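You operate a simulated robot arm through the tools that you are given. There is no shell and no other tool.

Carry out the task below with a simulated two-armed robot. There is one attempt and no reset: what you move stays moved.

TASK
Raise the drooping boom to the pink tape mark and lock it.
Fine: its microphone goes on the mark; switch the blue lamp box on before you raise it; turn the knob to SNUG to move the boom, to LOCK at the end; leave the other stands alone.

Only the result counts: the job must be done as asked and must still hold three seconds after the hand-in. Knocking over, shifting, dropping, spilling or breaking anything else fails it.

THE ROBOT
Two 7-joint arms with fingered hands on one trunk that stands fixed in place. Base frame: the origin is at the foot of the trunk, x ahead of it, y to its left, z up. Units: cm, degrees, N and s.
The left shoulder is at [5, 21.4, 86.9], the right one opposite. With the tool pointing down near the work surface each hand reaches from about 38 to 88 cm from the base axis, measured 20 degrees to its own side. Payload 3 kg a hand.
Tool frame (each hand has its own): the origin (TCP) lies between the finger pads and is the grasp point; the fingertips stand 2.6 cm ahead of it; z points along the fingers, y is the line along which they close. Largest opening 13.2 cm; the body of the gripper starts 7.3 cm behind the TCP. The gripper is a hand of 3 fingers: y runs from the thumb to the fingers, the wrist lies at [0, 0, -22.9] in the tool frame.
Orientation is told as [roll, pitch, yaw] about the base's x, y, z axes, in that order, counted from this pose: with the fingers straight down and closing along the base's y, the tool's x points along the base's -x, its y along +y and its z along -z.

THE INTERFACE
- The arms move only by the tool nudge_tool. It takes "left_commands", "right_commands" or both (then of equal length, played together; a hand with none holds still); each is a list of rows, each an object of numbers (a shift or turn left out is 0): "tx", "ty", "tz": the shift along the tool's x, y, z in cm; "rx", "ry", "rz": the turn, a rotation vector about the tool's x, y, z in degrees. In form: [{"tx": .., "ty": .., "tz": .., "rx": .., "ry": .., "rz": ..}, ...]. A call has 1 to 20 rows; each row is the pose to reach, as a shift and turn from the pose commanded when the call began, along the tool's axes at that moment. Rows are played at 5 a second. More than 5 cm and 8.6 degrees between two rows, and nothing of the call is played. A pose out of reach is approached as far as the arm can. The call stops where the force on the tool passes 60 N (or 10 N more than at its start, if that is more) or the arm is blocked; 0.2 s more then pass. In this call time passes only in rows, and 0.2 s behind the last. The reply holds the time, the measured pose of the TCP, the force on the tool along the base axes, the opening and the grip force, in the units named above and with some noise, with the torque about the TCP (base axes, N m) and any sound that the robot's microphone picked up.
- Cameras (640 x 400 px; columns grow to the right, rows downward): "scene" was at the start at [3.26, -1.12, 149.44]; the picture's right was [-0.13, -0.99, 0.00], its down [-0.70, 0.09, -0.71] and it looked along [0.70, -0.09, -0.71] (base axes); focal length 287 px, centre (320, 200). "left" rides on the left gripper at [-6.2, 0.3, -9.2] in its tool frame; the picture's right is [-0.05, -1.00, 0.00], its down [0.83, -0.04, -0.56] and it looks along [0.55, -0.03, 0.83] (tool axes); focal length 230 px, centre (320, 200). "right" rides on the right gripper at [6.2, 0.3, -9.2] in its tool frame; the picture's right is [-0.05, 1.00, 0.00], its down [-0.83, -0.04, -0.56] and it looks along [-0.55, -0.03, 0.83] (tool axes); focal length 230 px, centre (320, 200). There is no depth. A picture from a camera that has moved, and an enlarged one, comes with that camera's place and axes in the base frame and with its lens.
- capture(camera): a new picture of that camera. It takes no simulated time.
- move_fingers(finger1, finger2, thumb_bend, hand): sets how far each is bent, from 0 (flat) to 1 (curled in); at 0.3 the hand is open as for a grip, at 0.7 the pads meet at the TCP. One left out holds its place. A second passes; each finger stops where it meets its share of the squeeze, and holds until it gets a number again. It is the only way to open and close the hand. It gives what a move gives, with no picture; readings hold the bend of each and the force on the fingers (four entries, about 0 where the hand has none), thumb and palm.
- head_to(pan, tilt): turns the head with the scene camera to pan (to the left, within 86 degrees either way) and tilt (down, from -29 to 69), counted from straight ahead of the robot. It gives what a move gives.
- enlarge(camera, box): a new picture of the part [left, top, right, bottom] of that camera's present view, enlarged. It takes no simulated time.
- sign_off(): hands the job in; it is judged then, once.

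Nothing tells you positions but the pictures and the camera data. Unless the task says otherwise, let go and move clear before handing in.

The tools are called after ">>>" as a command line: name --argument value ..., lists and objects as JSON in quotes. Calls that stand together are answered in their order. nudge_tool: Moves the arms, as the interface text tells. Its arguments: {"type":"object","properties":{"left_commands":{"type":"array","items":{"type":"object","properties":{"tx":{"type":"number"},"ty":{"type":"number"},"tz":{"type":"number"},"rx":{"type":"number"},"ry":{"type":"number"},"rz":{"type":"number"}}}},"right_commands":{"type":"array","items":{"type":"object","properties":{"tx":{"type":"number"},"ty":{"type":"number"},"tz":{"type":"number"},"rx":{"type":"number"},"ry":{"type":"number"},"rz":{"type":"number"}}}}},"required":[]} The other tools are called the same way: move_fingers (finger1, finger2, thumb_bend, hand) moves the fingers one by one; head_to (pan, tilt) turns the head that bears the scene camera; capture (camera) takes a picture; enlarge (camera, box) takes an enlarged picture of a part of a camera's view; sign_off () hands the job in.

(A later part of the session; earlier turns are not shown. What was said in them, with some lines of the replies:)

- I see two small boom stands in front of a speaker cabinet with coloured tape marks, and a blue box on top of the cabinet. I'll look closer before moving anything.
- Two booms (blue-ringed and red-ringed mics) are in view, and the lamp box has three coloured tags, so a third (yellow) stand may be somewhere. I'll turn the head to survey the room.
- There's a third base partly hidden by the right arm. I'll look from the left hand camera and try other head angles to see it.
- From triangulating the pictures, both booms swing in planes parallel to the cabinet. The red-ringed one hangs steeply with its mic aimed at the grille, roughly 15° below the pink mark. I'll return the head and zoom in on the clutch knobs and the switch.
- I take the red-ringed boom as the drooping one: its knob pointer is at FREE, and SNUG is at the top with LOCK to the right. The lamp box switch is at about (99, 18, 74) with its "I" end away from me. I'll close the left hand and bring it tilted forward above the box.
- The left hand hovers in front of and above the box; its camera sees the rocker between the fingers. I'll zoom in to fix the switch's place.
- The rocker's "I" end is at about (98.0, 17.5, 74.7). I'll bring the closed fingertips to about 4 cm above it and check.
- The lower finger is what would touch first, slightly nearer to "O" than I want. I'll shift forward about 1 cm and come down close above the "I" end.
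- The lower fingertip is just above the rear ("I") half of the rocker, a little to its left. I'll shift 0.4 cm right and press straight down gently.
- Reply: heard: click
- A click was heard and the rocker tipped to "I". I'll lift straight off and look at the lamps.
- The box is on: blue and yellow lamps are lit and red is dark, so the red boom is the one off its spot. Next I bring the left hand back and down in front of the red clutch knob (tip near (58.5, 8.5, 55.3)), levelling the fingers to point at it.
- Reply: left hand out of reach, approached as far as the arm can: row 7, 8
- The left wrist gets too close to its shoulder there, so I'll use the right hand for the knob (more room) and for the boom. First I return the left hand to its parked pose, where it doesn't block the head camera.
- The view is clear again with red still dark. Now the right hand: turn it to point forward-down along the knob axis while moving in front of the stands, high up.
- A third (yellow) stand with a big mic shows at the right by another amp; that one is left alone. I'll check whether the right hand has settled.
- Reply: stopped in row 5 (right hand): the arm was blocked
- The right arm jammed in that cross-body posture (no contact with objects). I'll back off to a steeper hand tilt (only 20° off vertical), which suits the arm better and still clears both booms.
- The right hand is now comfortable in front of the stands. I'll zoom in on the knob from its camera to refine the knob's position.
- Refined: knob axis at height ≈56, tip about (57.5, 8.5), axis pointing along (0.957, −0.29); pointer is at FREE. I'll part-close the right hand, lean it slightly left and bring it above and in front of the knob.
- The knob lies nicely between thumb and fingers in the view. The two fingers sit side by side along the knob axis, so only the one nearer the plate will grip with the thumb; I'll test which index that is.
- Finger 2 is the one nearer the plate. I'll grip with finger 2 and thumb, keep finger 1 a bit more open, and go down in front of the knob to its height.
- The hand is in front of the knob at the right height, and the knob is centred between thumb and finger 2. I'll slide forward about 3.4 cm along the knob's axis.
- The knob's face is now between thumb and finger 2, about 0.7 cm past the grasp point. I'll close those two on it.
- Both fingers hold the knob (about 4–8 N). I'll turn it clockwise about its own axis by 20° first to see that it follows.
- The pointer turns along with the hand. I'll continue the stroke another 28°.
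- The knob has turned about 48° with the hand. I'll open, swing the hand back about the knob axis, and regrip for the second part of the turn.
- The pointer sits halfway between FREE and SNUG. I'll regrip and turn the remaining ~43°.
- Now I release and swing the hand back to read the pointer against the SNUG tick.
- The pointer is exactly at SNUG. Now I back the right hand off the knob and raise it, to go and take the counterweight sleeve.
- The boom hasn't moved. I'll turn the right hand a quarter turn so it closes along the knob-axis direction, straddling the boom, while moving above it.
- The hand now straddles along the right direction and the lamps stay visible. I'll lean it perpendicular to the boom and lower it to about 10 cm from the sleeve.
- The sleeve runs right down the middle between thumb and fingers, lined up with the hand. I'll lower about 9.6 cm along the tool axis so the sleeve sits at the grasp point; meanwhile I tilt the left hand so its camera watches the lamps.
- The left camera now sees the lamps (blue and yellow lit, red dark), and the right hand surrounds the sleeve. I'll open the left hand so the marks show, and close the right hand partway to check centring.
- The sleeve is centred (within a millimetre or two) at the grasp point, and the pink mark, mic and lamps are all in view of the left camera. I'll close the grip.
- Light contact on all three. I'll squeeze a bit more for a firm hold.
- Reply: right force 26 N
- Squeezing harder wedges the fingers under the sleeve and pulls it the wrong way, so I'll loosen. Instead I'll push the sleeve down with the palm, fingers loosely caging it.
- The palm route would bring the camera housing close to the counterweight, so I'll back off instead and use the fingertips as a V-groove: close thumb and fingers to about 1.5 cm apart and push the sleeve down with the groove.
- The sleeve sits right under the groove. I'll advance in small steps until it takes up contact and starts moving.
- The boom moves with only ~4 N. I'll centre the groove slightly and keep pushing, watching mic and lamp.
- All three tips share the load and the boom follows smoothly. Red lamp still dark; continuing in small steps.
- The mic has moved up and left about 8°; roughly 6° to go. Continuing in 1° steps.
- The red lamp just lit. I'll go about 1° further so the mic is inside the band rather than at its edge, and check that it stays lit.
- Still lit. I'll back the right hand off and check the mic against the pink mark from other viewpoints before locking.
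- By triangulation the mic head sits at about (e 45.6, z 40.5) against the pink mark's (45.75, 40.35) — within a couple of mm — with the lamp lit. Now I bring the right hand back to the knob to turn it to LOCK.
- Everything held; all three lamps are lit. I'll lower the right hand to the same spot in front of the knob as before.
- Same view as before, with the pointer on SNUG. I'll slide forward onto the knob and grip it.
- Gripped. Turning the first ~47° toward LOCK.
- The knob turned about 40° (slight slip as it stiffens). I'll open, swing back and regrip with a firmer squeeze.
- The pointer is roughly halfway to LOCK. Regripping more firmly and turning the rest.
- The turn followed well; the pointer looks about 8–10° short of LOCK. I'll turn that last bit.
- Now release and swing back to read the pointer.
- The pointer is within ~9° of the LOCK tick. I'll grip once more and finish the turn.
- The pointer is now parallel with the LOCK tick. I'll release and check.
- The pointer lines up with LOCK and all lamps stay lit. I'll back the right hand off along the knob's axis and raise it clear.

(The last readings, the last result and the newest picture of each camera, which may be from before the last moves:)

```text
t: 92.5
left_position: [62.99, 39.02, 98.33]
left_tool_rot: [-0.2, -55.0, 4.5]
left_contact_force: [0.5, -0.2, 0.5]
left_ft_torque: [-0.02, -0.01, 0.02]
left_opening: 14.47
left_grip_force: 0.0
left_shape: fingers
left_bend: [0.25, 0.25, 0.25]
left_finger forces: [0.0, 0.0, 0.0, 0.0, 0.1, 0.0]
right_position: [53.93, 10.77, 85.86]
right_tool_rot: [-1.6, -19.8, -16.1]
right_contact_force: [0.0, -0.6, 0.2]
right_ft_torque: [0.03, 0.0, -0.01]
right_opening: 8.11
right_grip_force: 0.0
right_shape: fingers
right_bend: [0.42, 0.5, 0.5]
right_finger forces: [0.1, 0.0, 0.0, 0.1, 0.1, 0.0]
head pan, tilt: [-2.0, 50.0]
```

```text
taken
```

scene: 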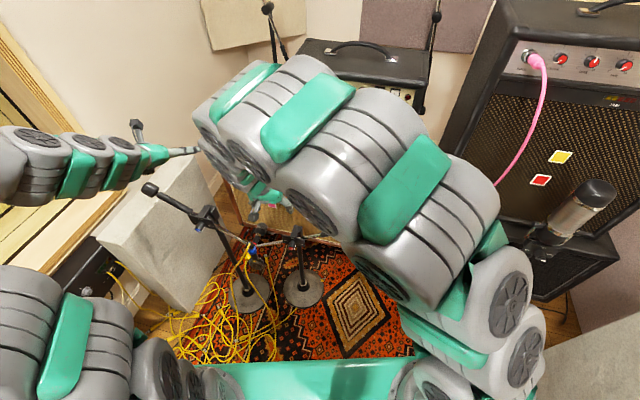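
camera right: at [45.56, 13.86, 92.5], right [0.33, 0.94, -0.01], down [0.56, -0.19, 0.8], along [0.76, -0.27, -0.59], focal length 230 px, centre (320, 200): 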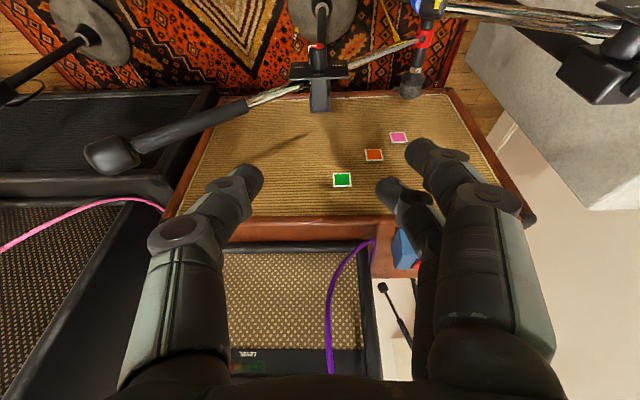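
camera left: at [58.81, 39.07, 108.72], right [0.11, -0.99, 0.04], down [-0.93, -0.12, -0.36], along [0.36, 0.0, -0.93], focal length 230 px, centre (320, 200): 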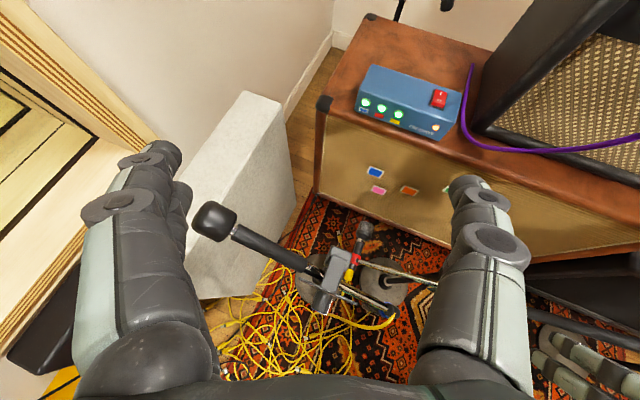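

Boom is locked and everything stays put. I'll move the right hand well clear to its starting area and take a final look.

>>> nudge_tool --right_commands '[{"tx": -2.1, "ty": -1.5, "tz": -3.5, "ry": 2}, {"tx": -4.3, "ty": -4, "tz": -6, "ry": 4}, {"tx": -6.5, "ty": -6.8, "tz": -8, "ry": 6}, {"tx": -8.7, "ty": -9.6, "tz": -9.5, "ry": 8}, {"tx": -10.9, "ty": -12.4, "tz": -11, "ry": 10}, {"tx": -13, "ty": -15.1, "tz": -12.2, "ry": 12}, {"tx": -15.1, "ty": -17.7, "tz": -13.4, "ry": 14}, {"tx": -17.2, "ty": -20.2, "tz": -14.5, "ry": 16}, {"tx": -19.3, "ty": -22.7, "tz": -15.6, "ry": 18}, {"tx": -21.4, "ty": -25.1, "tz": -16.7, "ry": 20}]'

>>> capture --camera "scene"

>>> enlarge --camera "scene" --box '[180, 170, 380, 320]'

>>> enlarge --camera "left" --box '[320, 160, 480, 260]'

>>> enlarge --camera "left" --box '[320, 60, 480, 160]'

```text
t: 94.7
left_position: [63.02, 39.01, 98.41]
left_tool_rot: [0.0, -55.0, 4.5]
left_contact_force: [-0.2, 0.4, 0.1]
left_ft_torque: [0.0, 0.0, 0.0]
left_opening: 14.47
left_grip_force: 0.0
left_shape: fingers
left_bend: [0.25, 0.25, 0.25]
left_finger forces: [0.0, 0.1, 0.0, 0.0, 0.0, 0.1]
right_position: [60.72, -16.87, 109.52]
right_tool_rot: [-1.7, 0.3, -16.7]
right_contact_force: [-0.1, -0.3, -0.5]
right_ft_torque: [-0.04, -0.03, 0.05]
right_opening: 8.12
right_grip_force: 0.2
right_shape: fingers
right_bend: [0.42, 0.5, 0.5]
right_finger forces: [0.1, 0.0, 0.0, 0.1, 0.1, 0.0]
head pan, tilt: [-2.0, 50.0]
```

```text
taken
```

scene: 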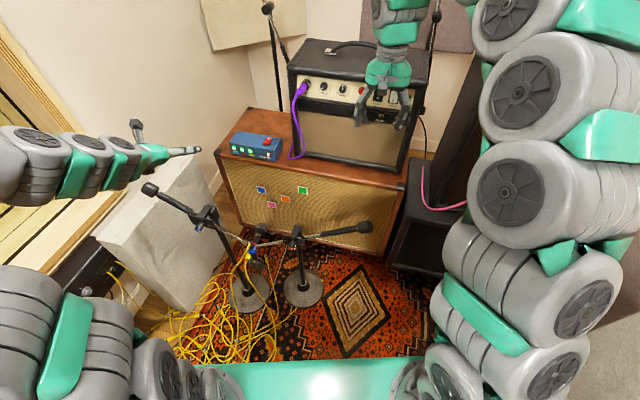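

```text
2.67 times, centred on (280, 245) of scene
camera zoom: at [2.89, -0.33, 148.74], right [-0.03, -1.0, 0.0], down [-0.77, 0.03, -0.64], along [0.64, -0.02, -0.77], focal length 765 px, centre (427, 80)
```

zoom: 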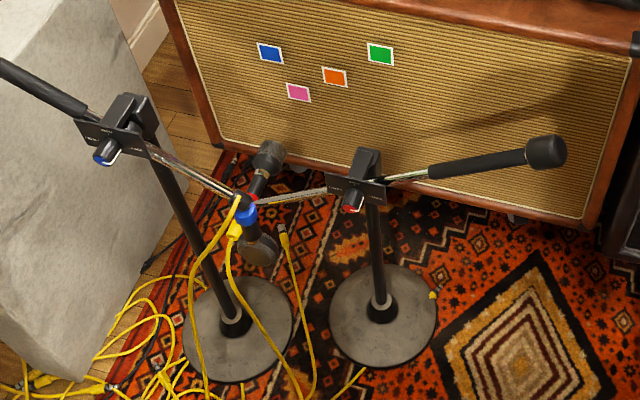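

```text
4.00 times, centred on (400, 210) of left
camera zoom: at [58.81, 39.08, 108.73], right [0.11, -0.99, 0.04], down [-0.92, -0.12, -0.36], along [0.36, 0.0, -0.93], focal length 920 px, centre (0, 160)
```

zoom: 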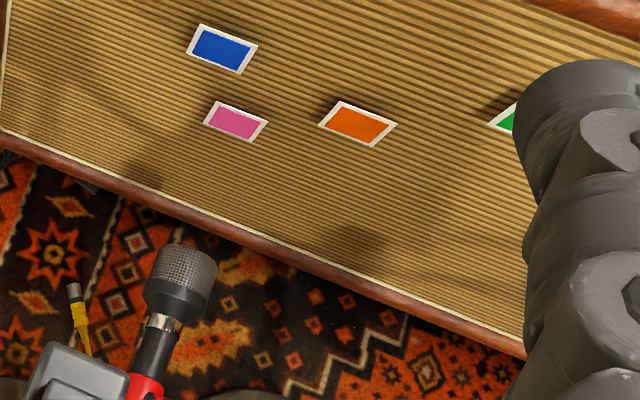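

```text
4.00 times, centred on (400, 110) of left
camera zoom: at [58.81, 39.08, 108.73], right [0.11, -0.99, 0.04], down [-0.92, -0.12, -0.36], along [0.36, 0.0, -0.93], focal length 920 px, centre (0, 560)
```

zoom: 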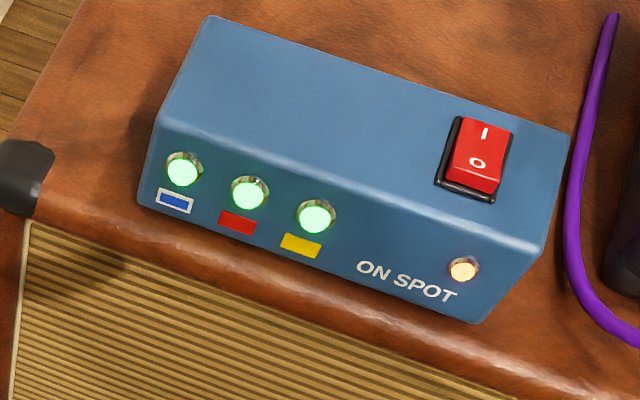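

The mic is where I set it, in line with the pink mark. The red lamp is lit with the other two, the knob is on LOCK, and both hands are clear with the other stands unmoved. I'm handing in.

>>> sign_off

```text
The job is handed in.
```

The drooping boom (the red-ringed one) is raised to the pink tape mark and locked, and the job is handed in. I don't have the judging result.

- **Lamp box:** I switched it on first and heard it click. At that point the blue and yellow lamps were lit and the red one was dark.
- **Knob:** I turned it from FREE to SNUG before moving the boom, then to LOCK at the end. The pointer lines up with the LOCK tick.
- **Microphone:** From two camera views, it lines up with the pink mark to within about 2 mm. The red lamp came on as it got there and was still lit after locking, and the mic did not shift when I turned the knob.
- **Everything else:** I kept clear of the blue and yellow stands, and their lamps stayed lit. Both hands were well clear when I handed in.
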